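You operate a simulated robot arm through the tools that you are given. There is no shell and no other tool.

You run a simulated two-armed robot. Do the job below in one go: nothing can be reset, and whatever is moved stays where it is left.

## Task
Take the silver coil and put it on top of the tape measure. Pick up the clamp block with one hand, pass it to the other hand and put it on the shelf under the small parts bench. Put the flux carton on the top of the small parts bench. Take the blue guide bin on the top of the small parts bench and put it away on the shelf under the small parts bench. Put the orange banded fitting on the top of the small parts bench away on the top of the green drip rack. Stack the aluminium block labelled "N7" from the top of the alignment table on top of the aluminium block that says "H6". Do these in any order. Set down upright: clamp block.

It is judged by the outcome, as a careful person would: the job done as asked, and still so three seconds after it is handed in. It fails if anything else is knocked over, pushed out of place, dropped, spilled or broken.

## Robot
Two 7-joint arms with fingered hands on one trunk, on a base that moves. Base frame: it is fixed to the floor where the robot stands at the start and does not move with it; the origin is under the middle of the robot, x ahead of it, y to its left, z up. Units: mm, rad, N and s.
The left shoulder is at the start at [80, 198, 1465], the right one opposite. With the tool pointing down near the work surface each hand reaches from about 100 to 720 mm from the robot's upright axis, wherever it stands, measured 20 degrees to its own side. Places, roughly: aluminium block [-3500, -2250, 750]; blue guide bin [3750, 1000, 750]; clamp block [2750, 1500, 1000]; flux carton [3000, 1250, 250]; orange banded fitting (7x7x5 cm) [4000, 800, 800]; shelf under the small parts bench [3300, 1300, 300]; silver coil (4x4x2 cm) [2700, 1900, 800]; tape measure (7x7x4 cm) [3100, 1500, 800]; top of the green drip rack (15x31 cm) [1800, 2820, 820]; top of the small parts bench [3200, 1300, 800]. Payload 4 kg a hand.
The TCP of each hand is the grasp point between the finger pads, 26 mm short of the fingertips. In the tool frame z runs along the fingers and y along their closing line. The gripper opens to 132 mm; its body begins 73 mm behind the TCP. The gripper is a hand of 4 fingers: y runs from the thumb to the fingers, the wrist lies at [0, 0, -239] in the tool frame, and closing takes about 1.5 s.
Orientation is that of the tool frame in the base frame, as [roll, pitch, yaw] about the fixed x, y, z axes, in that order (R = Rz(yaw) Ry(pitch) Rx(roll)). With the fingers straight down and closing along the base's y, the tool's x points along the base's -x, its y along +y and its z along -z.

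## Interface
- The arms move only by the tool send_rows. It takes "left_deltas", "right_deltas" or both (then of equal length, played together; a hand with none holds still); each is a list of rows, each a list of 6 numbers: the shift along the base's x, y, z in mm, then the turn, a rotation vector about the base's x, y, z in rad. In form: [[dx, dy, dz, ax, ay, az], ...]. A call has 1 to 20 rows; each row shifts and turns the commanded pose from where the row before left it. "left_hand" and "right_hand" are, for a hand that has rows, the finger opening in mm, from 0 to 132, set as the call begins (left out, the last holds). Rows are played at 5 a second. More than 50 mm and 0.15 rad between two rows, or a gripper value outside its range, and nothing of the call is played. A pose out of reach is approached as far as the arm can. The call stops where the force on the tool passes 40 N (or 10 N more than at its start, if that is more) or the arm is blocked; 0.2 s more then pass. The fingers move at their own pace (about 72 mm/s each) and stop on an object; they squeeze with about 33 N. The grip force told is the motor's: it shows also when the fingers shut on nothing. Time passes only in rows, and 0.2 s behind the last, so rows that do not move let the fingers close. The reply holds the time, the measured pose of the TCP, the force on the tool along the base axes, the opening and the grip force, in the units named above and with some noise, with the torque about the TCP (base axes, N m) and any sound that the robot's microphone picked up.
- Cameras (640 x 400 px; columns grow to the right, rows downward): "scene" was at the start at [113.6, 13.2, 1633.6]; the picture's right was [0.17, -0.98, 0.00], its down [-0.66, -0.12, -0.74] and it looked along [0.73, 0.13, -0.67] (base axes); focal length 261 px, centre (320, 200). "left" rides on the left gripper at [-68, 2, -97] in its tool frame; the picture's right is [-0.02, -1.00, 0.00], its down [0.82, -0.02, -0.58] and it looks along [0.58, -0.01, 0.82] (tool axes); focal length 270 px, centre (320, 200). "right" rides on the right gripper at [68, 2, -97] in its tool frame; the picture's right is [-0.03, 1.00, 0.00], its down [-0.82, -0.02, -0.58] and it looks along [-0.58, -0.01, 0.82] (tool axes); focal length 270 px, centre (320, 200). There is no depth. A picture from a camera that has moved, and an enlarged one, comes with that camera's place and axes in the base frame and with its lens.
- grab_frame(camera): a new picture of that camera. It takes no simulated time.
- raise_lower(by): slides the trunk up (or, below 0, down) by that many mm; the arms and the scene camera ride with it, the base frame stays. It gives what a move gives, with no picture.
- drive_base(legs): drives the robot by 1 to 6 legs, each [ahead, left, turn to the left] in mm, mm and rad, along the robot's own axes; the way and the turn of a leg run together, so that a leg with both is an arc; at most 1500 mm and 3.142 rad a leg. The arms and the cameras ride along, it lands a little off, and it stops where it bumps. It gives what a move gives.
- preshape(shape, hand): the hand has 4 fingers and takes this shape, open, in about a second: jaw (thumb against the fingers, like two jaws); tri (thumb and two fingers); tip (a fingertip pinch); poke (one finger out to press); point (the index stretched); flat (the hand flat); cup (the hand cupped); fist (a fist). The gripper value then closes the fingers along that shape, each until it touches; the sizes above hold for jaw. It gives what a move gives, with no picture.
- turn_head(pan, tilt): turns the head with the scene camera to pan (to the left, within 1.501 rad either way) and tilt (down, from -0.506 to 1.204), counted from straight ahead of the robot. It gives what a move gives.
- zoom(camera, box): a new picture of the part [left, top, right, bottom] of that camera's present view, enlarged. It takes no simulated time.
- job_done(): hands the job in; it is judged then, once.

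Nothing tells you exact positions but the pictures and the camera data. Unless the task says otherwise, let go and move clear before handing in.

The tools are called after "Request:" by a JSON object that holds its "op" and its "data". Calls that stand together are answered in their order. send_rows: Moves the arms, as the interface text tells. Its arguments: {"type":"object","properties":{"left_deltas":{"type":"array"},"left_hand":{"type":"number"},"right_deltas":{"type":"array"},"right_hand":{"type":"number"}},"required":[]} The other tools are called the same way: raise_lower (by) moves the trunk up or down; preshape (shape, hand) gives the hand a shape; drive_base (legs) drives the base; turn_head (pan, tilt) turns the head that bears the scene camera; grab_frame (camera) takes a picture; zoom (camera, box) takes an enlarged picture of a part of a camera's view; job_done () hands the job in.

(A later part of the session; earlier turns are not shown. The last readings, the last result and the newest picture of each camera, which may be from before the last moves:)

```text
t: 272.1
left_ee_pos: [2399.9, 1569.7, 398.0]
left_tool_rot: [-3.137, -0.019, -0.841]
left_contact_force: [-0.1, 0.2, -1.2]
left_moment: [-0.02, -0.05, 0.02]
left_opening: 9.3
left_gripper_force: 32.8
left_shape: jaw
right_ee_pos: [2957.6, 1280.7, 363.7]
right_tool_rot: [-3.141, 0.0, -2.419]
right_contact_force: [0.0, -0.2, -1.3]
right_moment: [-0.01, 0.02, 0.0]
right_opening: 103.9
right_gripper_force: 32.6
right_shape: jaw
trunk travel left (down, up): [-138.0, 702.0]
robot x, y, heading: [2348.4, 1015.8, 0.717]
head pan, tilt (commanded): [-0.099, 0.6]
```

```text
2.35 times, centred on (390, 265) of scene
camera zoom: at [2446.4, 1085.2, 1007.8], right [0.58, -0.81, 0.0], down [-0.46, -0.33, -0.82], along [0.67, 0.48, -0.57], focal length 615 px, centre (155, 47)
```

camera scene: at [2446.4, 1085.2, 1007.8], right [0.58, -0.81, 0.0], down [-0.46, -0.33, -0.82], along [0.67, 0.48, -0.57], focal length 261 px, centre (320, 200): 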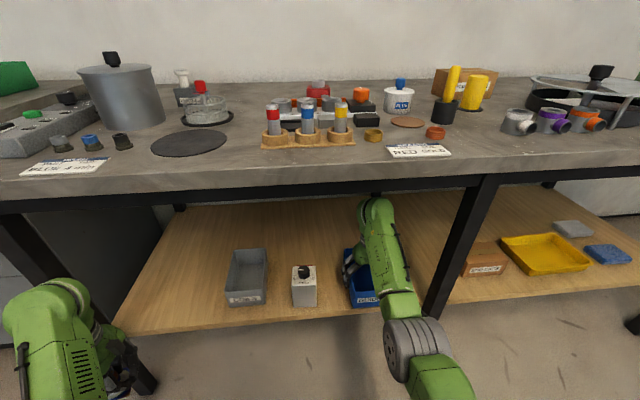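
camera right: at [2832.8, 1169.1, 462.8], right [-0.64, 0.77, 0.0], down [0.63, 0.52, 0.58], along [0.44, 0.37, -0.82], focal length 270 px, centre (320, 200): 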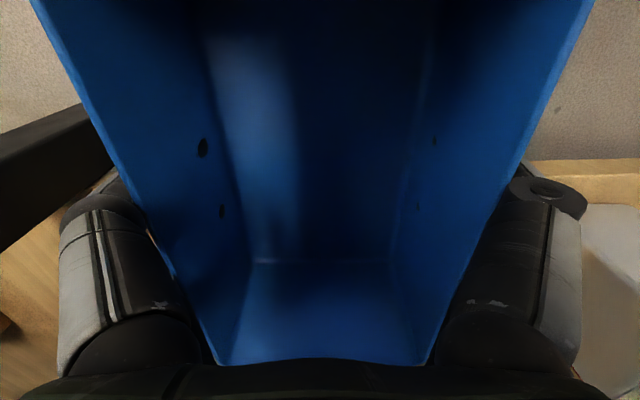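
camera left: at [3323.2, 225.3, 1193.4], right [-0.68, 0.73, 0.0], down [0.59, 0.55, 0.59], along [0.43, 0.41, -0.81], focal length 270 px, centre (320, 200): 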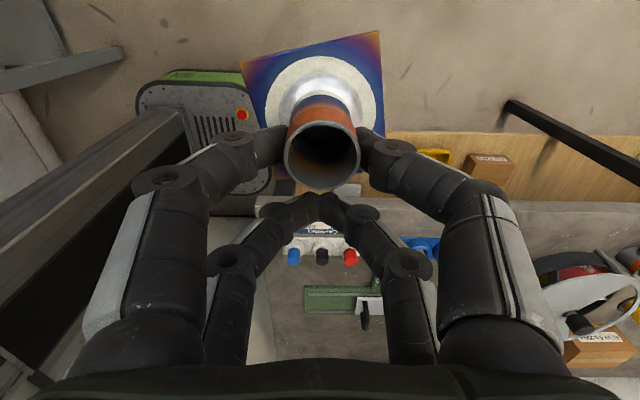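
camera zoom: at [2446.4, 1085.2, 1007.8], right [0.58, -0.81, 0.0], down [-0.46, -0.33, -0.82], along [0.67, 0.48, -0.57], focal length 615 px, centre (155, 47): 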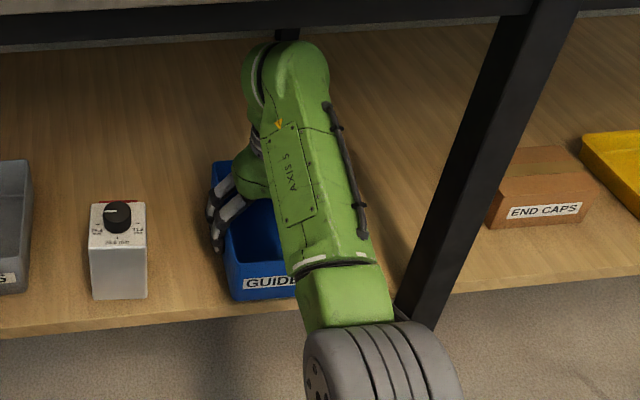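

The bin is over the shelf. I'll go 18 mm deeper and lower to contact.

Request:
{"op": "send_rows", "data": {"right_deltas": [[13.5, 11.9, 0, 0, 0, 0], [0, 0, -5, 0, 0, 0], [0, 0, -4, 0, 0, 0], [0, 0, 0, 0, 0, 0]]}}

Request:
{"op": "send_rows", "data": {"right_deltas": [[0, 0, -2, 0, 0, 0], [0, 0, 0, 0, 0, 0]]}}

Request:
{"op": "send_rows", "data": {"right_deltas": [[0, 0, -2, 0, 0, 0], [0, 0, 0, 0, 0, 0]]}}

Request:
{"op": "send_rows", "data": {"right_deltas": [[0, 0, -2, 0, 0, 0], [0, 0, 0, 0, 0, 0]]}}

```text
t: 273.1
left_ee_pos: [2399.7, 1569.1, 397.9]
left_tool_rot: [-3.136, -0.018, -0.84]
left_contact_force: [0.2, 0.0, -2.3]
left_moment: [-0.02, -0.08, 0.01]
left_opening: 9.0
left_gripper_force: 33.4
left_shape: jaw
right_ee_pos: [2972.9, 1292.1, 356.5]
right_tool_rot: [-3.141, 0.002, -2.417]
right_contact_force: [0.1, 0.3, -2.1]
right_moment: [0.0, 0.01, 0.0]
right_opening: 104.1
right_gripper_force: 32.9
right_shape: jaw
trunk travel left (down, up): [-138.0, 702.0]
robot x, y, heading: [2347.9, 1014.4, 0.722]
head pan, tilt (commanded): [-0.099, 0.6]
```

```text
t: 273.6
left_ee_pos: [2400.0, 1570.1, 397.8]
left_tool_rot: [-3.136, -0.019, -0.841]
left_contact_force: [-0.1, 0.4, -1.7]
left_moment: [-0.01, -0.05, 0.01]
left_opening: 9.0
left_gripper_force: 33.1
left_shape: jaw
right_ee_pos: [2972.1, 1291.1, 354.4]
right_tool_rot: [-3.141, 0.002, -2.419]
right_contact_force: [-0.2, 0.3, -1.9]
right_moment: [-0.01, 0.0, 0.01]
right_opening: 104.2
right_gripper_force: 32.9
right_shape: jaw
trunk travel left (down, up): [-138.0, 702.0]
robot x, y, heading: [2354.0, 1015.4, 0.716]
head pan, tilt (commanded): [-0.099, 0.6]
```

```text
t: 274.2
left_ee_pos: [2401.3, 1569.5, 396.3]
left_tool_rot: [-3.135, -0.02, -0.841]
left_contact_force: [-0.4, 0.0, -1.8]
left_moment: [-0.07, -0.02, -0.01]
left_opening: 9.4
left_gripper_force: 32.9
left_shape: jaw
right_ee_pos: [2972.7, 1291.2, 352.5]
right_tool_rot: [-3.141, -0.001, -2.419]
right_contact_force: [0.1, -0.6, -0.7]
right_moment: [-0.02, 0.02, -0.01]
right_opening: 104.0
right_gripper_force: 32.7
right_shape: jaw
trunk travel left (down, up): [-138.0, 702.0]
robot x, y, heading: [2348.5, 1013.6, 0.718]
head pan, tilt (commanded): [-0.099, 0.6]
```

```text
t: 274.9
left_ee_pos: [2399.9, 1569.6, 397.3]
left_tool_rot: [-3.136, -0.019, -0.841]
left_contact_force: [-0.1, 0.2, -1.2]
left_moment: [-0.04, -0.05, 0.02]
left_opening: 9.0
left_gripper_force: 33.1
left_shape: jaw
right_ee_pos: [2972.6, 1292.0, 351.0]
right_tool_rot: [-3.14, 0.0, -2.418]
right_contact_force: [0.4, -0.2, -1.9]
right_moment: [0.02, -0.01, 0.01]
right_opening: 104.0
right_gripper_force: 33.1
right_shape: jaw
trunk travel left (down, up): [-138.0, 702.0]
robot x, y, heading: [2348.5, 1018.3, 0.72]
head pan, tilt (commanded): [-0.099, 0.6]
```

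Request:
{"op": "send_rows", "data": {"right_deltas": [[0, 0, -2, 0, 0, 0], [0, 0, -1, 0, 0, 0], [0, 0, 0, 0, 0, 0]]}}

Request:
{"op": "send_rows", "data": {"right_deltas": [[0, 0, -2, 0, 0, 0], [0, 0, -1, 0, 0, 0], [0, 0, 0, 0, 0, 0]]}}

Request:
{"op": "send_rows", "data": {"right_deltas": [[0, 0, -2, 0, 0, 0], [0, 0, -1, 0, 0, 0], [0, 0, 0, 0, 0, 0]]}}

Request:
{"op": "zoom", "data": {"camera": "scene", "box": [280, 180, 500, 350]}}

```text
t: 275.6
left_ee_pos: [2400.5, 1569.2, 397.3]
left_tool_rot: [-3.136, -0.02, -0.841]
left_contact_force: [0.7, 1.1, -1.2]
left_moment: [-0.04, -0.04, -0.01]
left_opening: 9.0
left_gripper_force: 33.1
left_shape: jaw
right_ee_pos: [2972.9, 1291.6, 347.5]
right_tool_rot: [-3.14, 0.0, -2.418]
right_contact_force: [0.4, 0.3, -1.6]
right_moment: [0.02, 0.01, 0.04]
right_opening: 103.8
right_gripper_force: 32.5
right_shape: jaw
trunk travel left (down, up): [-138.0, 702.0]
robot x, y, heading: [2348.9, 1013.4, 0.716]
head pan, tilt (commanded): [-0.099, 0.6]
```

```text
t: 276.4
left_ee_pos: [2398.9, 1569.9, 397.8]
left_tool_rot: [-3.136, -0.02, -0.841]
left_contact_force: [0.4, -0.2, -2.4]
left_moment: [-0.03, -0.01, -0.03]
left_opening: 9.1
left_gripper_force: 33.0
left_shape: jaw
right_ee_pos: [2971.6, 1291.3, 345.0]
right_tool_rot: [3.142, 0.0, -2.419]
right_contact_force: [-0.1, 0.1, -1.3]
right_moment: [-0.02, 0.0, -0.01]
right_opening: 104.1
right_gripper_force: 33.3
right_shape: jaw
trunk travel left (down, up): [-138.0, 702.0]
robot x, y, heading: [2348.8, 1014.6, 0.722]
head pan, tilt (commanded): [-0.099, 0.6]
```

```text
t: 277.2
left_ee_pos: [2399.7, 1569.2, 398.8]
left_tool_rot: [-3.137, -0.02, -0.842]
left_contact_force: [0.1, -0.1, -1.7]
left_moment: [-0.03, -0.03, 0.0]
left_opening: 9.1
left_gripper_force: 33.3
left_shape: jaw
right_ee_pos: [2971.7, 1292.5, 342.7]
right_tool_rot: [3.138, 0.004, -2.42]
right_contact_force: [-0.1, -1.4, 7.4]
right_moment: [0.15, -0.24, -0.07]
right_opening: 104.1
right_gripper_force: 33.2
right_shape: jaw
trunk travel left (down, up): [-138.0, 702.0]
robot x, y, heading: [2350.5, 1013.0, 0.715]
head pan, tilt (commanded): [-0.099, 0.6]
```

```text
2.35 times, centred on (390, 265) of scene
camera zoom: at [2445.4, 1084.7, 1008.0], right [0.58, -0.81, 0.0], down [-0.46, -0.33, -0.83], along [0.67, 0.48, -0.56], focal length 615 px, centre (155, 47)
```

zoom: 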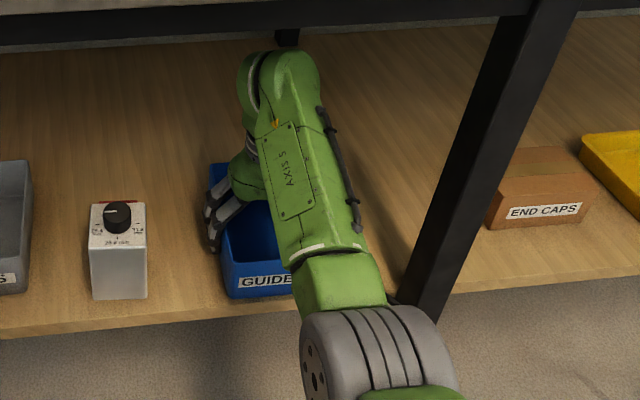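

The bin is resting on the shelf. I'll open the hand wide and withdraw straight back, with the fingers alongside the bin.

Request:
{"op": "send_rows", "data": {"right_deltas": [[0, 0, 1, 0, 0, 0], [0, 0, 1, 0, 0, 0], [0, 0, 1, 0, 0, 0], [0, 0, 3, 0, 0, 0]], "right_hand": 132}}

Request:
{"op": "grab_frame", "data": {"camera": "right"}}

Request:
{"op": "zoom", "data": {"camera": "scene", "box": [280, 180, 500, 350]}}

```text
t: 278.2
left_ee_pos: [2398.7, 1570.6, 398.0]
left_tool_rot: [-3.137, -0.02, -0.842]
left_contact_force: [0.2, 0.4, -2.4]
left_moment: [-0.01, -0.04, 0.0]
left_opening: 8.9
left_gripper_force: 33.3
left_shape: jaw
right_ee_pos: [2972.0, 1290.9, 346.1]
right_tool_rot: [-3.141, -0.002, -2.418]
right_contact_force: [1.6, 0.0, 2.9]
right_moment: [-0.1, -0.03, 0.03]
right_opening: 131.8
right_gripper_force: 0.1
right_shape: jaw
trunk travel left (down, up): [-138.0, 702.0]
robot x, y, heading: [2351.4, 1011.6, 0.719]
head pan, tilt (commanded): [-0.099, 0.6]
```

```text
taken
camera right: at [2919.6, 1248.9, 443.8], right [-0.64, 0.77, 0.0], down [0.63, 0.53, 0.58], along [0.44, 0.37, -0.82], focal length 270 px, centre (320, 200)
```

right: 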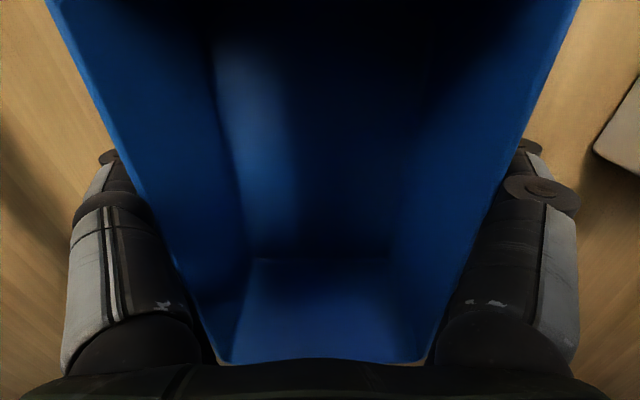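

```text
2.35 times, centred on (390, 265) of scene
camera zoom: at [2446.0, 1085.1, 1007.7], right [0.58, -0.81, 0.0], down [-0.46, -0.33, -0.83], along [0.67, 0.48, -0.56], focal length 615 px, centre (155, 47)
```

zoom: 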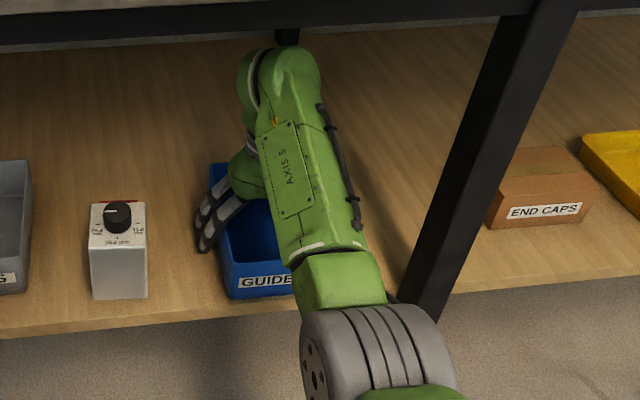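

Request:
{"op": "send_rows", "data": {"right_deltas": [[0, 0, 5, 0, 0, 0], [-15, -13.2, 0, 0, 0, 0], [-24, -21.2, 0, 0, 0, 0], [-30, -26.4, 0, 0, 0, 0], [-30, -26.4, 0, 0, 0, 0], [-30, -26.4, 0, 0, 0, 0], [0, 0, 0, 0, 0, 0]]}}

Request:
{"op": "grab_frame", "data": {"camera": "scene"}}

Request:
{"op": "zoom", "data": {"camera": "scene", "box": [200, 180, 480, 350]}}

```text
t: 279.9
left_ee_pos: [2399.6, 1570.5, 398.5]
left_tool_rot: [-3.137, -0.018, -0.842]
left_contact_force: [-0.1, -0.6, -0.8]
left_moment: [-0.02, -0.02, -0.02]
left_opening: 9.0
left_gripper_force: 33.1
left_shape: jaw
right_ee_pos: [2841.2, 1179.1, 354.1]
right_tool_rot: [-3.14, 0.004, -2.417]
right_contact_force: [0.6, 0.2, -1.1]
right_moment: [-0.01, 0.02, 0.03]
right_opening: 132.1
right_gripper_force: 0.0
right_shape: jaw
trunk travel left (down, up): [-138.0, 702.0]
robot x, y, heading: [2351.9, 1014.7, 0.717]
head pan, tilt (commanded): [-0.099, 0.6]
```

```text
taken
camera scene: at [2446.3, 1085.2, 1007.8], right [0.58, -0.81, 0.0], down [-0.46, -0.33, -0.82], along [0.67, 0.48, -0.57], focal length 261 px, centre (320, 200)
```

scene: 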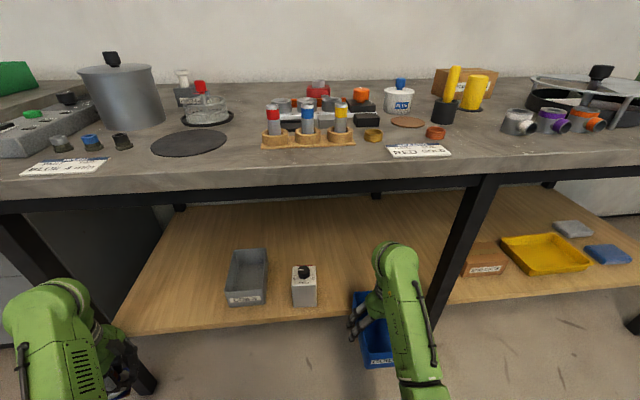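

```text
2.29 times, centred on (340, 265) of scene
camera zoom: at [2446.3, 1085.2, 1007.8], right [0.58, -0.81, 0.0], down [-0.46, -0.33, -0.82], along [0.67, 0.48, -0.57], focal length 597 px, centre (274, 51)
```

zoom: 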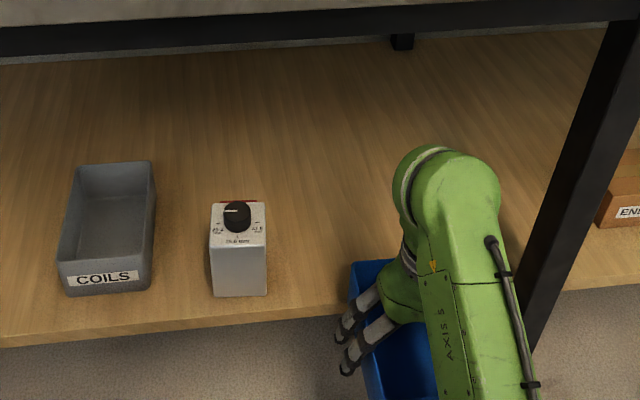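

The light bin stuck between the fingers and came back with the hand, now overhanging the shelf edge. I'll close the hand at once to secure it.

Request:
{"op": "send_rows", "data": {"right_deltas": [[0, 0, 0, 0, 0, 0], [0, 0, 0, 0, 0, 0], [0, 0, 0, 0, 0, 0], [0, 0, 0, 0, 0, 0], [0, 0, 0, 0, 0, 0]], "right_hand": 85}}

Request:
{"op": "grab_frame", "data": {"camera": "right"}}

Request:
{"op": "zoom", "data": {"camera": "scene", "box": [300, 230, 500, 400]}}

```text
t: 281.1
left_ee_pos: [2400.1, 1569.1, 396.9]
left_tool_rot: [-3.137, -0.019, -0.843]
left_contact_force: [-0.2, -0.1, -2.1]
left_moment: [-0.01, -0.03, -0.02]
left_opening: 9.2
left_gripper_force: 32.8
left_shape: jaw
right_ee_pos: [2842.7, 1179.2, 354.0]
right_tool_rot: [-3.14, -0.001, -2.418]
right_contact_force: [-0.5, -0.7, 0.6]
right_moment: [0.02, -0.05, 0.0]
right_opening: 107.8
right_gripper_force: 33.3
right_shape: jaw
trunk travel left (down, up): [-138.0, 702.0]
robot x, y, heading: [2346.8, 1012.8, 0.717]
head pan, tilt (commanded): [-0.099, 0.6]
```

```text
taken
camera right: at [2790.7, 1135.9, 452.1], right [-0.64, 0.77, 0.0], down [0.63, 0.52, 0.58], along [0.44, 0.37, -0.82], focal length 270 px, centre (320, 200)
```

right: 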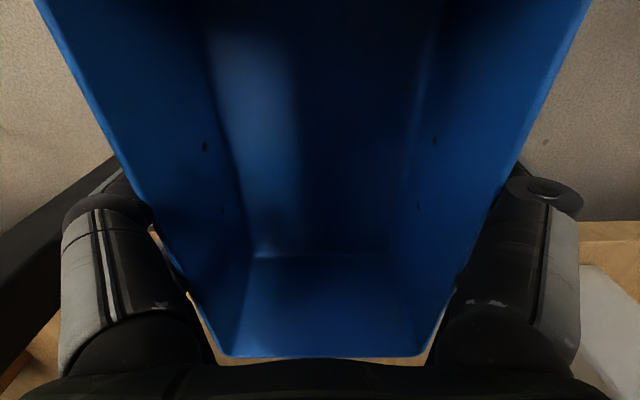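

```text
2.35 times, centred on (400, 315) of scene
camera zoom: at [2446.3, 1085.2, 1007.8], right [0.58, -0.81, 0.0], down [-0.46, -0.33, -0.82], along [0.67, 0.48, -0.57], focal length 615 px, centre (132, -71)
```

zoom: 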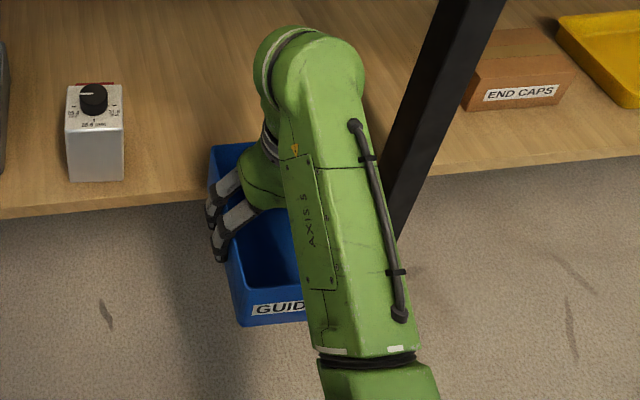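

The bin is secure again. The rim evidently jams between the finger bases when the hand is open, so I'll need the left hand to hold the bin while the right lets go. I'll first deliver the fitting to the green rack with the left hand: lift, back out and raise.

Request:
{"op": "send_rows", "data": {"right_deltas": [[0, 0, 10, 0, 0, 0], [0, 0, 10, 0, 0, 0], [0, 0, 0, 0, 0, 0]]}}

Request:
{"op": "drive_base", "data": {"legs": [[-130, 0, 0]]}}

Request:
{"op": "raise_lower", "data": {"by": 400}}

Request:
{"op": "raise_lower", "data": {"by": 300}}

Request:
{"op": "turn_head", "data": {"pan": 0.9, "tilt": 0.5}}

Request:
{"op": "grab_frame", "data": {"camera": "scene"}}

Request:
{"op": "grab_frame", "data": {"camera": "right"}}

```text
t: 281.9
left_ee_pos: [2399.2, 1569.3, 397.9]
left_tool_rot: [-3.138, -0.021, -0.841]
left_contact_force: [0.1, 0.3, -1.8]
left_moment: [-0.03, -0.03, -0.04]
left_opening: 9.3
left_gripper_force: 32.9
left_shape: jaw
right_ee_pos: [2843.3, 1179.5, 372.4]
right_tool_rot: [3.141, 0.0, -2.419]
right_contact_force: [0.7, -0.8, -1.7]
right_moment: [-0.03, -0.01, 0.01]
right_opening: 107.5
right_gripper_force: 32.6
right_shape: jaw
trunk travel left (down, up): [-138.0, 702.0]
robot x, y, heading: [2354.0, 1016.8, 0.723]
head pan, tilt (commanded): [-0.099, 0.6]
```

```text
t: 283.1
left_ee_pos: [2305.7, 1485.2, 397.8]
left_tool_rot: [-3.136, -0.019, -0.843]
left_contact_force: [-0.7, -0.2, -1.2]
left_moment: [-0.01, -0.06, 0.03]
left_opening: 9.1
left_gripper_force: 33.1
left_shape: jaw
right_ee_pos: [2748.3, 1095.5, 374.4]
right_tool_rot: [3.14, 0.001, -2.417]
right_contact_force: [0.1, -0.8, -1.3]
right_moment: [0.0, 0.02, 0.01]
right_opening: 107.4
right_gripper_force: 32.7
right_shape: jaw
trunk travel left (down, up): [-138.0, 702.0]
robot x, y, heading: [2254.3, 930.4, 0.721]
head pan, tilt (commanded): [-0.099, 0.6]
```

```text
t: 286.9
left_ee_pos: [2306.3, 1486.5, 797.1]
left_tool_rot: [-3.137, -0.021, -0.843]
left_contact_force: [-0.3, -0.9, -1.2]
left_moment: [0.0, 0.0, 0.03]
left_opening: 9.2
left_gripper_force: 32.9
left_shape: jaw
right_ee_pos: [2748.7, 1095.6, 773.2]
right_tool_rot: [-3.141, 0.001, -2.42]
right_contact_force: [-0.9, -0.6, -1.7]
right_moment: [0.02, 0.0, 0.02]
right_opening: 107.4
right_gripper_force: 32.6
right_shape: jaw
trunk travel left (down, up): [-538.0, 302.0]
robot x, y, heading: [2255.9, 934.5, 0.719]
head pan, tilt (commanded): [-0.099, 0.6]
```

```text
t: 289.9
left_ee_pos: [2304.9, 1486.3, 1097.4]
left_tool_rot: [-3.138, -0.019, -0.844]
left_contact_force: [0.2, -0.2, -1.8]
left_moment: [-0.03, -0.04, -0.04]
left_opening: 9.2
left_gripper_force: 33.1
left_shape: jaw
right_ee_pos: [2748.0, 1096.2, 1073.1]
right_tool_rot: [-3.141, 0.001, -2.418]
right_contact_force: [-0.3, -0.3, -1.3]
right_moment: [0.01, 0.01, 0.01]
right_opening: 108.0
right_gripper_force: 33.2
right_shape: jaw
trunk travel left (down, up): [-838.0, 2.0]
robot x, y, heading: [2253.7, 930.5, 0.717]
head pan, tilt (commanded): [-0.099, 0.6]
```

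```text
t: 291.2
left_ee_pos: [2305.4, 1486.8, 1097.8]
left_tool_rot: [-3.136, -0.019, -0.844]
left_contact_force: [-0.5, -0.3, -1.7]
left_moment: [-0.01, 0.02, 0.01]
left_opening: 8.9
left_gripper_force: 32.7
left_shape: jaw
right_ee_pos: [2747.7, 1094.5, 1072.9]
right_tool_rot: [-3.141, 0.001, -2.42]
right_contact_force: [0.4, -0.8, -0.9]
right_moment: [0.03, 0.01, -0.02]
right_opening: 107.3
right_gripper_force: 33.1
right_shape: jaw
trunk travel left (down, up): [-838.0, 2.0]
robot x, y, heading: [2252.1, 930.9, 0.714]
head pan, tilt (commanded): [0.901, 0.499]
```

```text
taken
camera scene: at [2275.3, 1041.8, 1716.9], right [1.0, 0.05, 0.0], down [0.02, -0.48, -0.88], along [-0.04, 0.88, -0.48], focal length 261 px, centre (320, 200)
```

scene: 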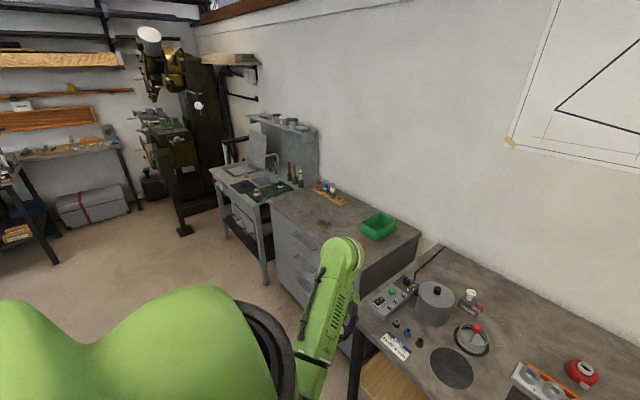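

```text
taken
camera right: at [2695.9, 1052.6, 1171.2], right [-0.64, 0.77, 0.0], down [0.63, 0.52, 0.58], along [0.44, 0.37, -0.82], focal length 270 px, centre (320, 200)
```

right: 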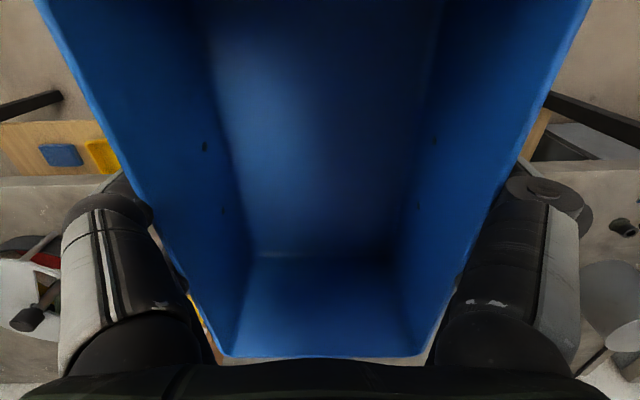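

Holding both items high, I'll drive left along the benches to the sink counter with the green rack.

Request:
{"op": "drive_base", "data": {"legs": [[190, 0, 0.006], [0, 745, 0], [0, 745, 0]]}}

Request:
{"op": "turn_head", "data": {"pan": 0.3, "tilt": 0.75}}

Request:
{"op": "grab_frame", "data": {"camera": "scene"}}

```text
t: 300.0
left_ee_pos: [1483.0, 2720.0, 1097.8]
left_tool_rot: [-3.135, -0.016, -0.849]
left_contact_force: [0.9, -0.7, -1.4]
left_moment: [-0.03, -0.02, -0.02]
left_opening: 9.3
left_gripper_force: 32.9
left_shape: jaw
right_ee_pos: [1923.9, 2326.2, 1072.9]
right_tool_rot: [3.14, 0.001, -2.426]
right_contact_force: [-0.3, 0.1, -1.5]
right_moment: [0.05, -0.01, 0.02]
right_opening: 107.5
right_gripper_force: 33.5
right_shape: jaw
trunk travel left (down, up): [-838.0, 2.0]
robot x, y, heading: [1427.2, 2168.5, 0.71]
head pan, tilt (commanded): [0.901, 0.499]
```

```text
t: 301.0
left_ee_pos: [1481.9, 2722.0, 1096.8]
left_tool_rot: [-3.136, -0.019, -0.85]
left_contact_force: [0.3, -0.1, -0.7]
left_moment: [0.03, -0.05, 0.0]
left_opening: 9.2
left_gripper_force: 32.7
left_shape: jaw
right_ee_pos: [1922.0, 2327.8, 1073.0]
right_tool_rot: [-3.141, 0.0, -2.427]
right_contact_force: [-0.1, 0.2, -1.5]
right_moment: [-0.01, 0.03, 0.01]
right_opening: 107.7
right_gripper_force: 32.5
right_shape: jaw
trunk travel left (down, up): [-838.0, 2.0]
robot x, y, heading: [1428.1, 2168.7, 0.719]
head pan, tilt (commanded): [0.3, 0.75]
```

```text
taken
camera scene: at [1496.3, 2256.9, 1694.9], right [0.85, -0.53, 0.0], down [-0.36, -0.58, -0.73], along [0.39, 0.62, -0.68], focal length 261 px, centre (320, 200)
```

scene: 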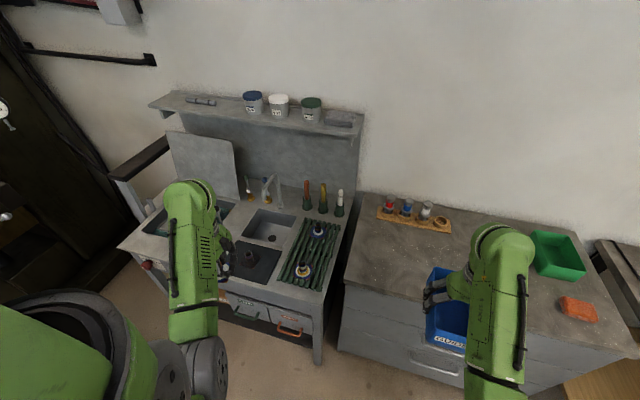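

The green drip rack is right ahead with two fittings on it. I'll zoom in.

Request:
{"op": "zoom", "data": {"camera": "scene", "box": [220, 170, 380, 300]}}

```text
3.08 times, centred on (300, 235) of scene
camera zoom: at [1496.3, 2256.9, 1694.9], right [0.85, -0.53, 0.0], down [-0.36, -0.58, -0.73], along [0.39, 0.62, -0.68], focal length 804 px, centre (382, 92)
```

zoom: 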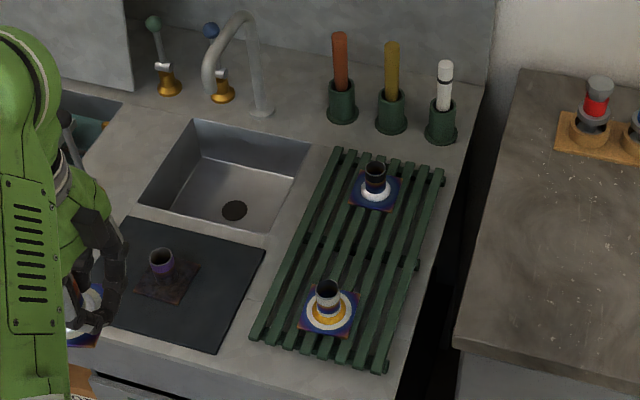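

The rack's centre is near [1798,2820] with about 100 mm to each neighbour. I'll drive ahead 180 mm and bring the fitting over it.

Request:
{"op": "drive_base", "data": {"legs": [[180, 0, 0]]}}

Request:
{"op": "turn_head", "data": {"pan": 0.35, "tilt": 0.95}}

Request:
{"op": "zoom", "data": {"camera": "scene", "box": [200, 120, 420, 290]}}

Request:
{"op": "grab_frame", "data": {"camera": "left"}}

```text
t: 302.5
left_ee_pos: [1617.9, 2836.4, 1098.1]
left_tool_rot: [-3.134, -0.019, -0.853]
left_contact_force: [0.6, -0.9, -1.5]
left_moment: [-0.02, 0.0, 0.01]
left_opening: 9.0
left_gripper_force: 33.3
left_shape: jaw
right_ee_pos: [2057.1, 2441.9, 1075.1]
right_tool_rot: [3.141, 0.005, -2.429]
right_contact_force: [-0.7, -0.6, -1.3]
right_moment: [0.0, 0.0, 0.04]
right_opening: 107.3
right_gripper_force: 32.8
right_shape: jaw
trunk travel left (down, up): [-838.0, 2.0]
robot x, y, heading: [1567.0, 2284.5, 0.709]
head pan, tilt (commanded): [0.3, 0.75]
```

```text
t: 303.2
left_ee_pos: [1619.0, 2839.2, 1098.2]
left_tool_rot: [-3.136, -0.02, -0.853]
left_contact_force: [-0.6, 0.2, -2.1]
left_moment: [-0.06, -0.04, 0.01]
left_opening: 9.1
left_gripper_force: 33.1
left_shape: jaw
right_ee_pos: [2059.4, 2443.8, 1074.6]
right_tool_rot: [3.141, 0.001, -2.428]
right_contact_force: [-0.8, 0.7, -2.4]
right_moment: [0.0, 0.01, -0.01]
right_opening: 107.4
right_gripper_force: 32.9
right_shape: jaw
trunk travel left (down, up): [-838.0, 2.0]
robot x, y, heading: [1566.6, 2281.5, 0.706]
head pan, tilt (commanded): [0.351, 0.949]
```

```text
2.35 times, centred on (310, 205) of scene
camera zoom: at [1623.9, 2365.8, 1679.6], right [0.87, -0.49, 0.0], down [-0.4, -0.71, -0.58], along [0.29, 0.51, -0.81], focal length 615 px, centre (344, 188)
```

zoom: 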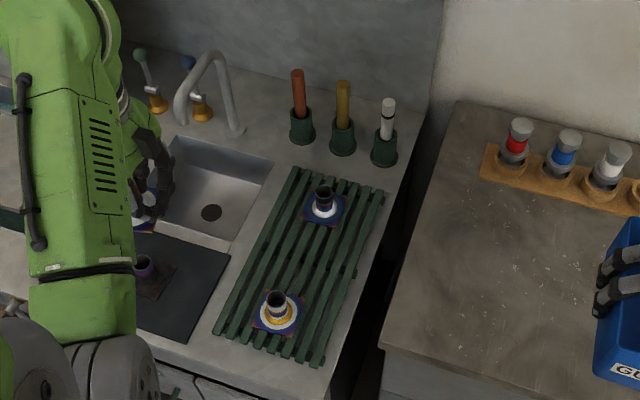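

```text
taken
camera left: at [1572.4, 2890.1, 1193.8], right [0.73, 0.68, 0.01], down [0.54, -0.59, 0.59], along [0.41, -0.43, -0.81], focal length 270 px, centre (320, 200)
```

left: 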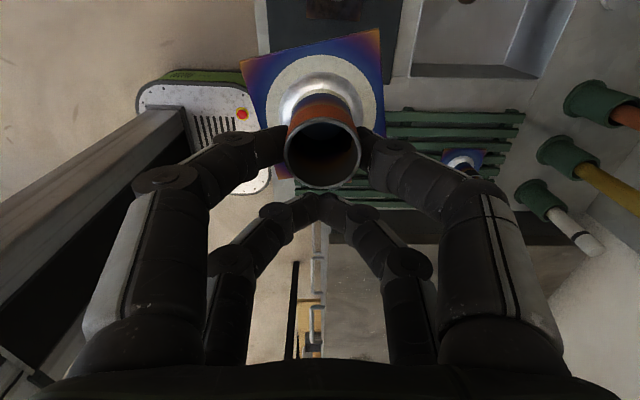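

Request:
{"op": "send_rows", "data": {"left_deltas": [[38.7, -7.9, 0, 0, 0, 0], [38.7, -7.9, 0, 0, 0, 0], [38.7, -7.9, 0, 0, 0, 0], [38.7, -7.9, 0, 0, 0, 0], [38.7, -7.9, 0, 0, 0, 0], [0, 0, -40, 0, 0, 0], [0, 0, -40, 0, 0, 0], [0, 0, -40, 0, 0, 0], [0, 0, 0, 0, 0, 0]]}}

Request:
{"op": "grab_frame", "data": {"camera": "left"}}

Request:
{"op": "zoom", "data": {"camera": "scene", "box": [230, 120, 390, 290]}}

```text
t: 305.2
left_ee_pos: [1814.1, 2800.3, 975.2]
left_tool_rot: [-3.137, -0.018, -0.85]
left_contact_force: [1.1, 0.5, -1.8]
left_moment: [-0.04, -0.01, 0.0]
left_opening: 9.1
left_gripper_force: 33.2
left_shape: jaw
right_ee_pos: [2060.3, 2443.8, 1073.9]
right_tool_rot: [3.141, -0.001, -2.426]
right_contact_force: [-0.5, 0.4, -1.3]
right_moment: [0.0, 0.02, 0.0]
right_opening: 107.4
right_gripper_force: 33.0
right_shape: jaw
trunk travel left (down, up): [-838.0, 2.0]
robot x, y, heading: [1567.1, 2284.5, 0.717]
head pan, tilt (commanded): [0.351, 0.949]
```

```text
taken
camera left: at [1767.0, 2852.2, 1070.9], right [0.73, 0.68, 0.0], down [0.54, -0.59, 0.59], along [0.4, -0.43, -0.81], focal length 270 px, centre (320, 200)
```

left: 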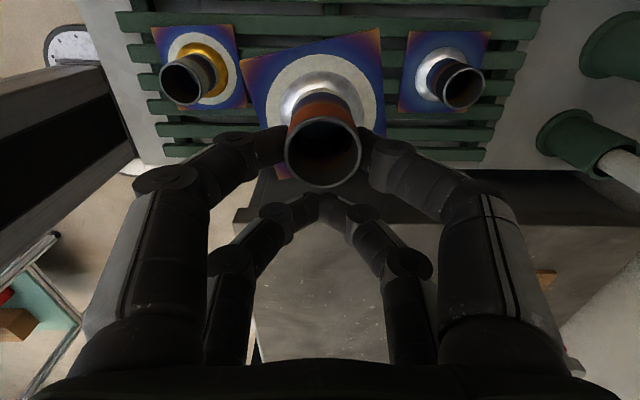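

```text
2.35 times, centred on (310, 205) of scene
camera zoom: at [1625.8, 2366.9, 1679.4], right [0.87, -0.49, 0.0], down [-0.4, -0.71, -0.58], along [0.28, 0.51, -0.81], focal length 615 px, centre (344, 188)
```

zoom: 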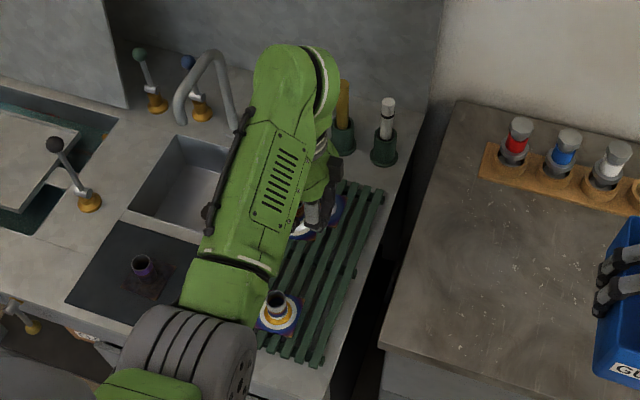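

The landing spot is midway between the two neighbours. Lowering.

Request:
{"op": "send_rows", "data": {"left_deltas": [[0, 0, -35, 0, 0, 0], [0, 0, -35, 0, 0, 0], [0, 0, -22, 0, 0, 0], [0, 0, -4, 0, 0, 0], [0, 0, 0, 0, 0, 0]]}}

Request:
{"op": "grab_frame", "data": {"camera": "left"}}

Request:
{"op": "send_rows", "data": {"left_deltas": [[0, 0, -2, 0, 0, 0], [0, 0, 0, 0, 0, 0]]}}

Request:
{"op": "send_rows", "data": {"left_deltas": [[0, 0, -2, 0, 0, 0], [0, 0, 0, 0, 0, 0]]}}

```text
t: 306.4
left_ee_pos: [1813.7, 2800.2, 881.3]
left_tool_rot: [-3.135, -0.02, -0.851]
left_contact_force: [-0.4, 0.0, -1.9]
left_moment: [-0.05, -0.01, 0.0]
left_opening: 9.1
left_gripper_force: 33.0
left_shape: jaw
right_ee_pos: [2061.2, 2443.5, 1072.3]
right_tool_rot: [-3.141, 0.0, -2.428]
right_contact_force: [1.0, 0.0, -1.1]
right_moment: [-0.01, 0.0, -0.01]
right_opening: 107.5
right_gripper_force: 33.2
right_shape: jaw
trunk travel left (down, up): [-838.0, 2.0]
robot x, y, heading: [1564.6, 2286.8, 0.711]
head pan, tilt (commanded): [0.351, 0.949]
```

```text
taken
camera left: at [1766.3, 2852.5, 977.6], right [0.73, 0.68, 0.0], down [0.54, -0.59, 0.59], along [0.4, -0.43, -0.81], focal length 270 px, centre (320, 200)
```

left: 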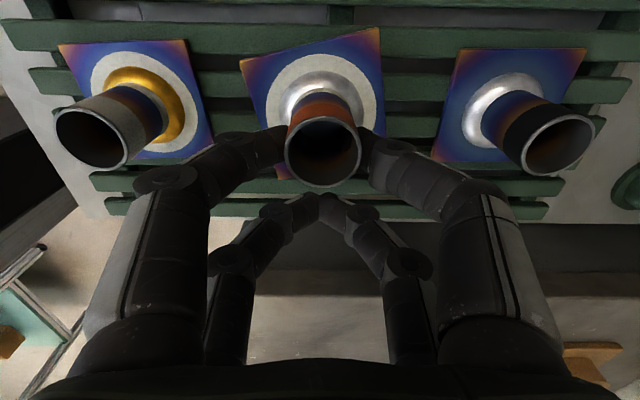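

```text
t: 307.0
left_ee_pos: [1813.5, 2799.0, 880.5]
left_tool_rot: [-3.136, -0.018, -0.849]
left_contact_force: [0.7, -0.2, -0.8]
left_moment: [-0.01, -0.04, -0.01]
left_opening: 9.1
left_gripper_force: 33.5
left_shape: jaw
right_ee_pos: [2059.6, 2443.3, 1074.1]
right_tool_rot: [-3.14, -0.001, -2.426]
right_contact_force: [0.3, -0.7, -0.7]
right_moment: [-0.04, 0.0, 0.02]
right_opening: 107.5
right_gripper_force: 32.8
right_shape: jaw
trunk travel left (down, up): [-838.0, 2.0]
robot x, y, heading: [1565.8, 2284.6, 0.711]
head pan, tilt (commanded): [0.351, 0.949]
```

```text
t: 307.6
left_ee_pos: [1813.4, 2800.2, 876.8]
left_tool_rot: [-3.137, -0.019, -0.852]
left_contact_force: [0.2, -0.3, -1.6]
left_moment: [-0.02, -0.03, 0.02]
left_opening: 9.0
left_gripper_force: 32.6
left_shape: jaw
right_ee_pos: [2059.3, 2443.7, 1073.0]
right_tool_rot: [3.141, -0.001, -2.428]
right_contact_force: [-0.3, -0.2, -1.3]
right_moment: [0.05, 0.02, 0.03]
right_opening: 107.7
right_gripper_force: 33.2
right_shape: jaw
trunk travel left (down, up): [-838.0, 2.0]
robot x, y, heading: [1563.8, 2287.1, 0.711]
head pan, tilt (commanded): [0.351, 0.949]
```

Request:
{"op": "send_rows", "data": {"left_deltas": [[0, 0, -2, 0, 0, 0], [0, 0, 0, 0, 0, 0]]}}

Request:
{"op": "send_rows", "data": {"left_deltas": [[0, 0, -2, 0, 0, 0], [0, 0, 0, 0, 0, 0]]}}

Request:
{"op": "send_rows", "data": {"left_deltas": [[0, 0, -2, 0, 0, 0], [0, 0, 0, 0, 0, 0]]}}

Request:
{"op": "send_rows", "data": {"left_deltas": [[0, 0, -2, 0, 0, 0], [0, 0, 0, 0, 0, 0]]}}

```text
t: 308.2
left_ee_pos: [1814.4, 2798.9, 875.5]
left_tool_rot: [-3.137, -0.019, -0.852]
left_contact_force: [0.7, 0.3, -1.7]
left_moment: [-0.04, -0.02, 0.03]
left_opening: 8.9
left_gripper_force: 32.7
left_shape: jaw
right_ee_pos: [2059.5, 2444.1, 1073.8]
right_tool_rot: [3.14, 0.002, -2.427]
right_contact_force: [0.2, 0.2, -1.4]
right_moment: [0.01, -0.01, -0.02]
right_opening: 107.8
right_gripper_force: 32.4
right_shape: jaw
trunk travel left (down, up): [-838.0, 2.0]
robot x, y, heading: [1566.8, 2284.0, 0.71]
head pan, tilt (commanded): [0.351, 0.949]
```

```text
t: 308.8
left_ee_pos: [1814.8, 2800.4, 873.2]
left_tool_rot: [-3.135, -0.019, -0.851]
left_contact_force: [-0.8, 0.9, -2.3]
left_moment: [-0.02, -0.05, -0.02]
left_opening: 9.2
left_gripper_force: 32.5
left_shape: jaw
right_ee_pos: [2060.8, 2444.8, 1073.0]
right_tool_rot: [-3.141, -0.001, -2.428]
right_contact_force: [0.1, -0.2, -1.3]
right_moment: [0.0, 0.01, 0.0]
right_opening: 107.7
right_gripper_force: 33.5
right_shape: jaw
trunk travel left (down, up): [-838.0, 2.0]
robot x, y, heading: [1563.6, 2283.4, 0.706]
head pan, tilt (commanded): [0.351, 0.949]
```

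```text
t: 309.4
left_ee_pos: [1814.3, 2799.9, 871.3]
left_tool_rot: [-3.137, -0.019, -0.852]
left_contact_force: [-0.6, 0.6, -1.7]
left_moment: [-0.02, -0.03, 0.03]
left_opening: 8.8
left_gripper_force: 32.5
left_shape: jaw
right_ee_pos: [2060.2, 2444.2, 1074.5]
right_tool_rot: [-3.141, 0.0, -2.427]
right_contact_force: [0.2, 0.8, -1.3]
right_moment: [-0.01, 0.02, 0.0]
right_opening: 107.4
right_gripper_force: 33.1
right_shape: jaw
trunk travel left (down, up): [-838.0, 2.0]
robot x, y, heading: [1567.0, 2287.7, 0.71]
head pan, tilt (commanded): [0.351, 0.949]
```

```text
t: 310.0
left_ee_pos: [1814.0, 2800.2, 869.6]
left_tool_rot: [-3.135, -0.018, -0.851]
left_contact_force: [0.4, 0.3, -1.4]
left_moment: [-0.03, -0.04, -0.01]
left_opening: 9.0
left_gripper_force: 32.5
left_shape: jaw
right_ee_pos: [2060.2, 2443.0, 1072.8]
right_tool_rot: [3.141, -0.001, -2.429]
right_contact_force: [0.2, -0.7, -1.6]
right_moment: [0.0, 0.0, 0.01]
right_opening: 107.6
right_gripper_force: 33.2
right_shape: jaw
trunk travel left (down, up): [-838.0, 2.0]
robot x, y, heading: [1564.4, 2287.7, 0.707]
head pan, tilt (commanded): [0.351, 0.949]
```

Request:
{"op": "send_rows", "data": {"left_deltas": [[0, 0, -2, 0, 0, 0], [0, 0, 0, 0, 0, 0]]}}

Request:
{"op": "send_rows", "data": {"left_deltas": [[0, 0, -2, 0, 0, 0], [0, 0, 0, 0, 0, 0]]}}

Request:
{"op": "grab_frame", "data": {"camera": "left"}}

```text
t: 310.6
left_ee_pos: [1814.6, 2799.5, 867.1]
left_tool_rot: [-3.136, -0.019, -0.852]
left_contact_force: [0.2, 0.5, -0.5]
left_moment: [-0.02, -0.02, 0.02]
left_opening: 9.1
left_gripper_force: 33.1
left_shape: jaw
right_ee_pos: [2059.4, 2444.7, 1072.6]
right_tool_rot: [3.141, 0.0, -2.429]
right_contact_force: [0.6, -0.1, -1.5]
right_moment: [-0.02, 0.03, -0.01]
right_opening: 107.1
right_gripper_force: 32.8
right_shape: jaw
trunk travel left (down, up): [-838.0, 2.0]
robot x, y, heading: [1563.3, 2282.5, 0.708]
head pan, tilt (commanded): [0.351, 0.949]
```

```text
t: 311.2
left_ee_pos: [1814.0, 2800.8, 865.5]
left_tool_rot: [-3.137, -0.019, -0.852]
left_contact_force: [-0.5, -0.3, -2.0]
left_moment: [0.0, -0.03, 0.02]
left_opening: 9.1
left_gripper_force: 33.0
left_shape: jaw
right_ee_pos: [2060.2, 2443.6, 1073.4]
right_tool_rot: [-3.141, -0.002, -2.43]
right_contact_force: [0.1, -0.1, -2.2]
right_moment: [0.0, -0.03, -0.01]
right_opening: 107.5
right_gripper_force: 33.6
right_shape: jaw
trunk travel left (down, up): [-838.0, 2.0]
robot x, y, heading: [1563.7, 2282.8, 0.709]
head pan, tilt (commanded): [0.351, 0.949]
```

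```text
taken
camera left: at [1766.9, 2851.9, 961.6], right [0.73, 0.68, 0.0], down [0.54, -0.59, 0.59], along [0.4, -0.43, -0.81], focal length 270 px, centre (320, 200)
```

left: 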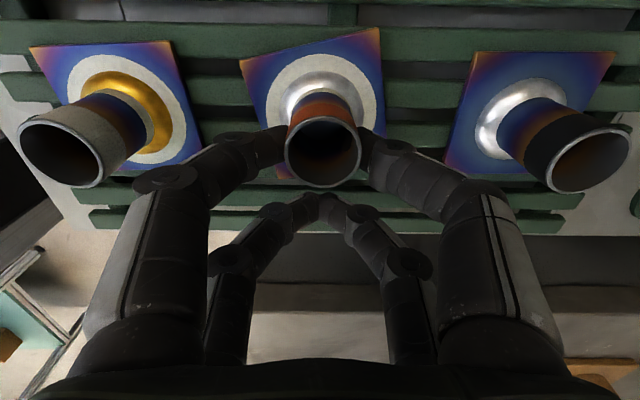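

Request:
{"op": "send_rows", "data": {"left_deltas": [[0, 0, -2, 0, 0, 0], [0, 0, 0, 0, 0, 0]]}}

Request:
{"op": "send_rows", "data": {"left_deltas": [[0, 0, -2, 0, 0, 0], [0, 0, 0, 0, 0, 0]]}}

Request:
{"op": "send_rows", "data": {"left_deltas": [[0, 0, -2, 0, 0, 0], [0, 0, 0, 0, 0, 0]]}}

```text
t: 311.8
left_ee_pos: [1813.9, 2799.2, 863.0]
left_tool_rot: [-3.136, -0.02, -0.849]
left_contact_force: [-0.4, -0.1, -1.5]
left_moment: [-0.02, -0.02, 0.02]
left_opening: 9.0
left_gripper_force: 33.4
left_shape: jaw
right_ee_pos: [2059.8, 2444.1, 1074.1]
right_tool_rot: [3.141, -0.001, -2.426]
right_contact_force: [0.4, -0.1, -1.2]
right_moment: [0.01, 0.02, -0.02]
right_opening: 107.5
right_gripper_force: 33.0
right_shape: jaw
trunk travel left (down, up): [-838.0, 2.0]
robot x, y, heading: [1563.2, 2287.0, 0.712]
head pan, tilt (commanded): [0.351, 0.949]
```

```text
t: 312.4
left_ee_pos: [1813.2, 2799.7, 862.9]
left_tool_rot: [-3.134, -0.017, -0.852]
left_contact_force: [-1.7, -0.7, 6.5]
left_moment: [0.1, 0.14, 0.01]
left_opening: 9.4
left_gripper_force: 33.3
left_shape: jaw
right_ee_pos: [2059.4, 2442.7, 1073.7]
right_tool_rot: [3.141, 0.001, -2.428]
right_contact_force: [-0.4, 0.2, -1.9]
right_moment: [0.03, 0.0, 0.0]
right_opening: 107.5
right_gripper_force: 33.1
right_shape: jaw
trunk travel left (down, up): [-838.0, 2.0]
robot x, y, heading: [1565.9, 2284.8, 0.711]
head pan, tilt (commanded): [0.351, 0.949]
```

```text
t: 313.0
left_ee_pos: [1815.5, 2799.7, 861.9]
left_tool_rot: [-3.133, -0.017, -0.851]
left_contact_force: [0.0, -0.7, 14.5]
left_moment: [0.24, 0.16, 0.0]
left_opening: 9.8
left_gripper_force: 33.1
left_shape: jaw
right_ee_pos: [2058.7, 2443.5, 1074.1]
right_tool_rot: [3.141, 0.0, -2.429]
right_contact_force: [-0.4, 0.0, -1.2]
right_moment: [0.0, -0.02, -0.02]
right_opening: 107.4
right_gripper_force: 33.0
right_shape: jaw
trunk travel left (down, up): [-838.0, 2.0]
robot x, y, heading: [1567.6, 2286.5, 0.71]
head pan, tilt (commanded): [0.351, 0.949]
```

Contact on the rack. I'll ease up and open gently.

Request:
{"op": "send_rows", "data": {"left_deltas": [[0, 0, 2, 0, 0, 0], [0, 0, 0.5, 0, 0, 0]]}}

Request:
{"op": "send_rows", "data": {"left_deltas": [[0, 0, 0, 0, 0, 0], [0, 0, 0, 0, 0, 0], [0, 0, 0, 0, 0, 0], [0, 0, 0, 0, 0, 0]], "left_hand": 50}}

Request:
{"op": "grab_frame", "data": {"camera": "left"}}

```text
t: 313.6
left_ee_pos: [1813.5, 2800.3, 863.5]
left_tool_rot: [-3.136, -0.019, -0.851]
left_contact_force: [3.0, 2.5, 6.7]
left_moment: [0.19, 0.02, -0.08]
left_opening: 9.6
left_gripper_force: 33.0
left_shape: jaw
right_ee_pos: [2059.6, 2442.5, 1074.0]
right_tool_rot: [-3.141, 0.003, -2.427]
right_contact_force: [-0.1, -0.1, -1.4]
right_moment: [0.02, 0.03, -0.03]
right_opening: 107.6
right_gripper_force: 33.6
right_shape: jaw
trunk travel left (down, up): [-838.0, 2.0]
robot x, y, heading: [1570.4, 2283.4, 0.707]
head pan, tilt (commanded): [0.351, 0.949]
```

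```text
t: 314.6
left_ee_pos: [1814.5, 2798.8, 862.8]
left_tool_rot: [-3.136, -0.018, -0.852]
left_contact_force: [-0.2, 0.8, 0.4]
left_moment: [-0.01, 0.0, -0.05]
left_opening: 49.6
left_gripper_force: 0.1
left_shape: jaw
right_ee_pos: [2058.9, 2443.6, 1073.8]
right_tool_rot: [-3.141, 0.0, -2.428]
right_contact_force: [-0.1, -0.3, -1.0]
right_moment: [0.02, 0.02, -0.01]
right_opening: 107.4
right_gripper_force: 33.6
right_shape: jaw
trunk travel left (down, up): [-838.0, 2.0]
robot x, y, heading: [1565.6, 2286.1, 0.716]
head pan, tilt (commanded): [0.351, 0.949]
```

```text
taken
camera left: at [1766.5, 2851.4, 958.1], right [0.73, 0.68, 0.0], down [0.54, -0.59, 0.59], along [0.4, -0.43, -0.81], focal length 270 px, centre (320, 200)
```

left: 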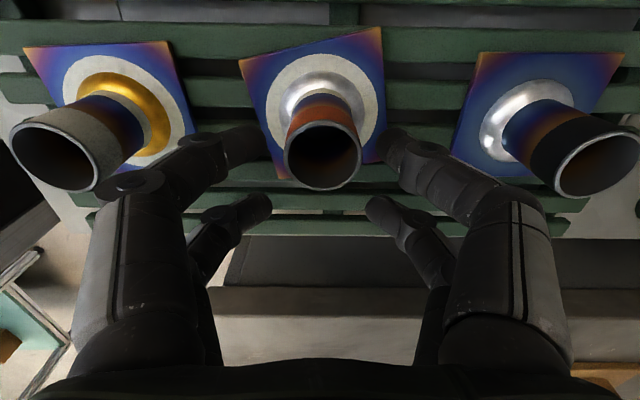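

The fitting stands on the rack between its neighbours. I'll lift the hand straight up.

Request:
{"op": "send_rows", "data": {"left_deltas": [[0, 0, 10, 0, 0, 0], [0, 0, 20, 0, 0, 0], [0, 0, 40, 0, 0, 0], [0, 0, 40, 0, 0, 0], [0, 0, 40, 0, 0, 0], [0, 0, 40, 0, 0, 0]]}}

Request:
{"op": "grab_frame", "data": {"camera": "left"}}

Request:
{"op": "zoom", "data": {"camera": "scene", "box": [230, 120, 390, 290]}}

```text
t: 316.0
left_ee_pos: [1813.4, 2800.7, 1052.6]
left_tool_rot: [-3.139, -0.021, -0.851]
left_contact_force: [0.2, -0.7, 0.0]
left_moment: [-0.03, 0.01, 0.01]
left_opening: 49.6
left_gripper_force: 0.0
left_shape: jaw
right_ee_pos: [2059.8, 2444.4, 1074.8]
right_tool_rot: [3.141, 0.002, -2.426]
right_contact_force: [-0.2, 0.5, -0.6]
right_moment: [0.01, 0.02, 0.01]
right_opening: 107.3
right_gripper_force: 33.1
right_shape: jaw
trunk travel left (down, up): [-838.0, 2.0]
robot x, y, heading: [1564.9, 2284.8, 0.712]
head pan, tilt (commanded): [0.351, 0.949]
```

```text
taken
camera left: at [1766.4, 2852.7, 1148.8], right [0.73, 0.68, 0.0], down [0.54, -0.59, 0.59], along [0.4, -0.43, -0.81], focal length 270 px, centre (320, 200)
```

left: 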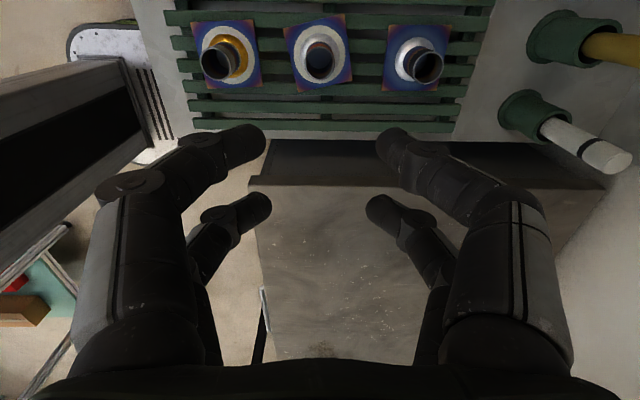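

```text
2.35 times, centred on (310, 205) of scene
camera zoom: at [1625.3, 2366.3, 1679.4], right [0.87, -0.49, 0.0], down [-0.4, -0.71, -0.58], along [0.28, 0.51, -0.81], focal length 615 px, centre (344, 188)
```

zoom: 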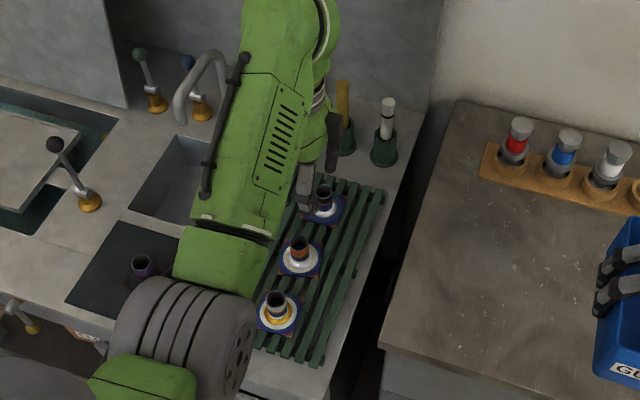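

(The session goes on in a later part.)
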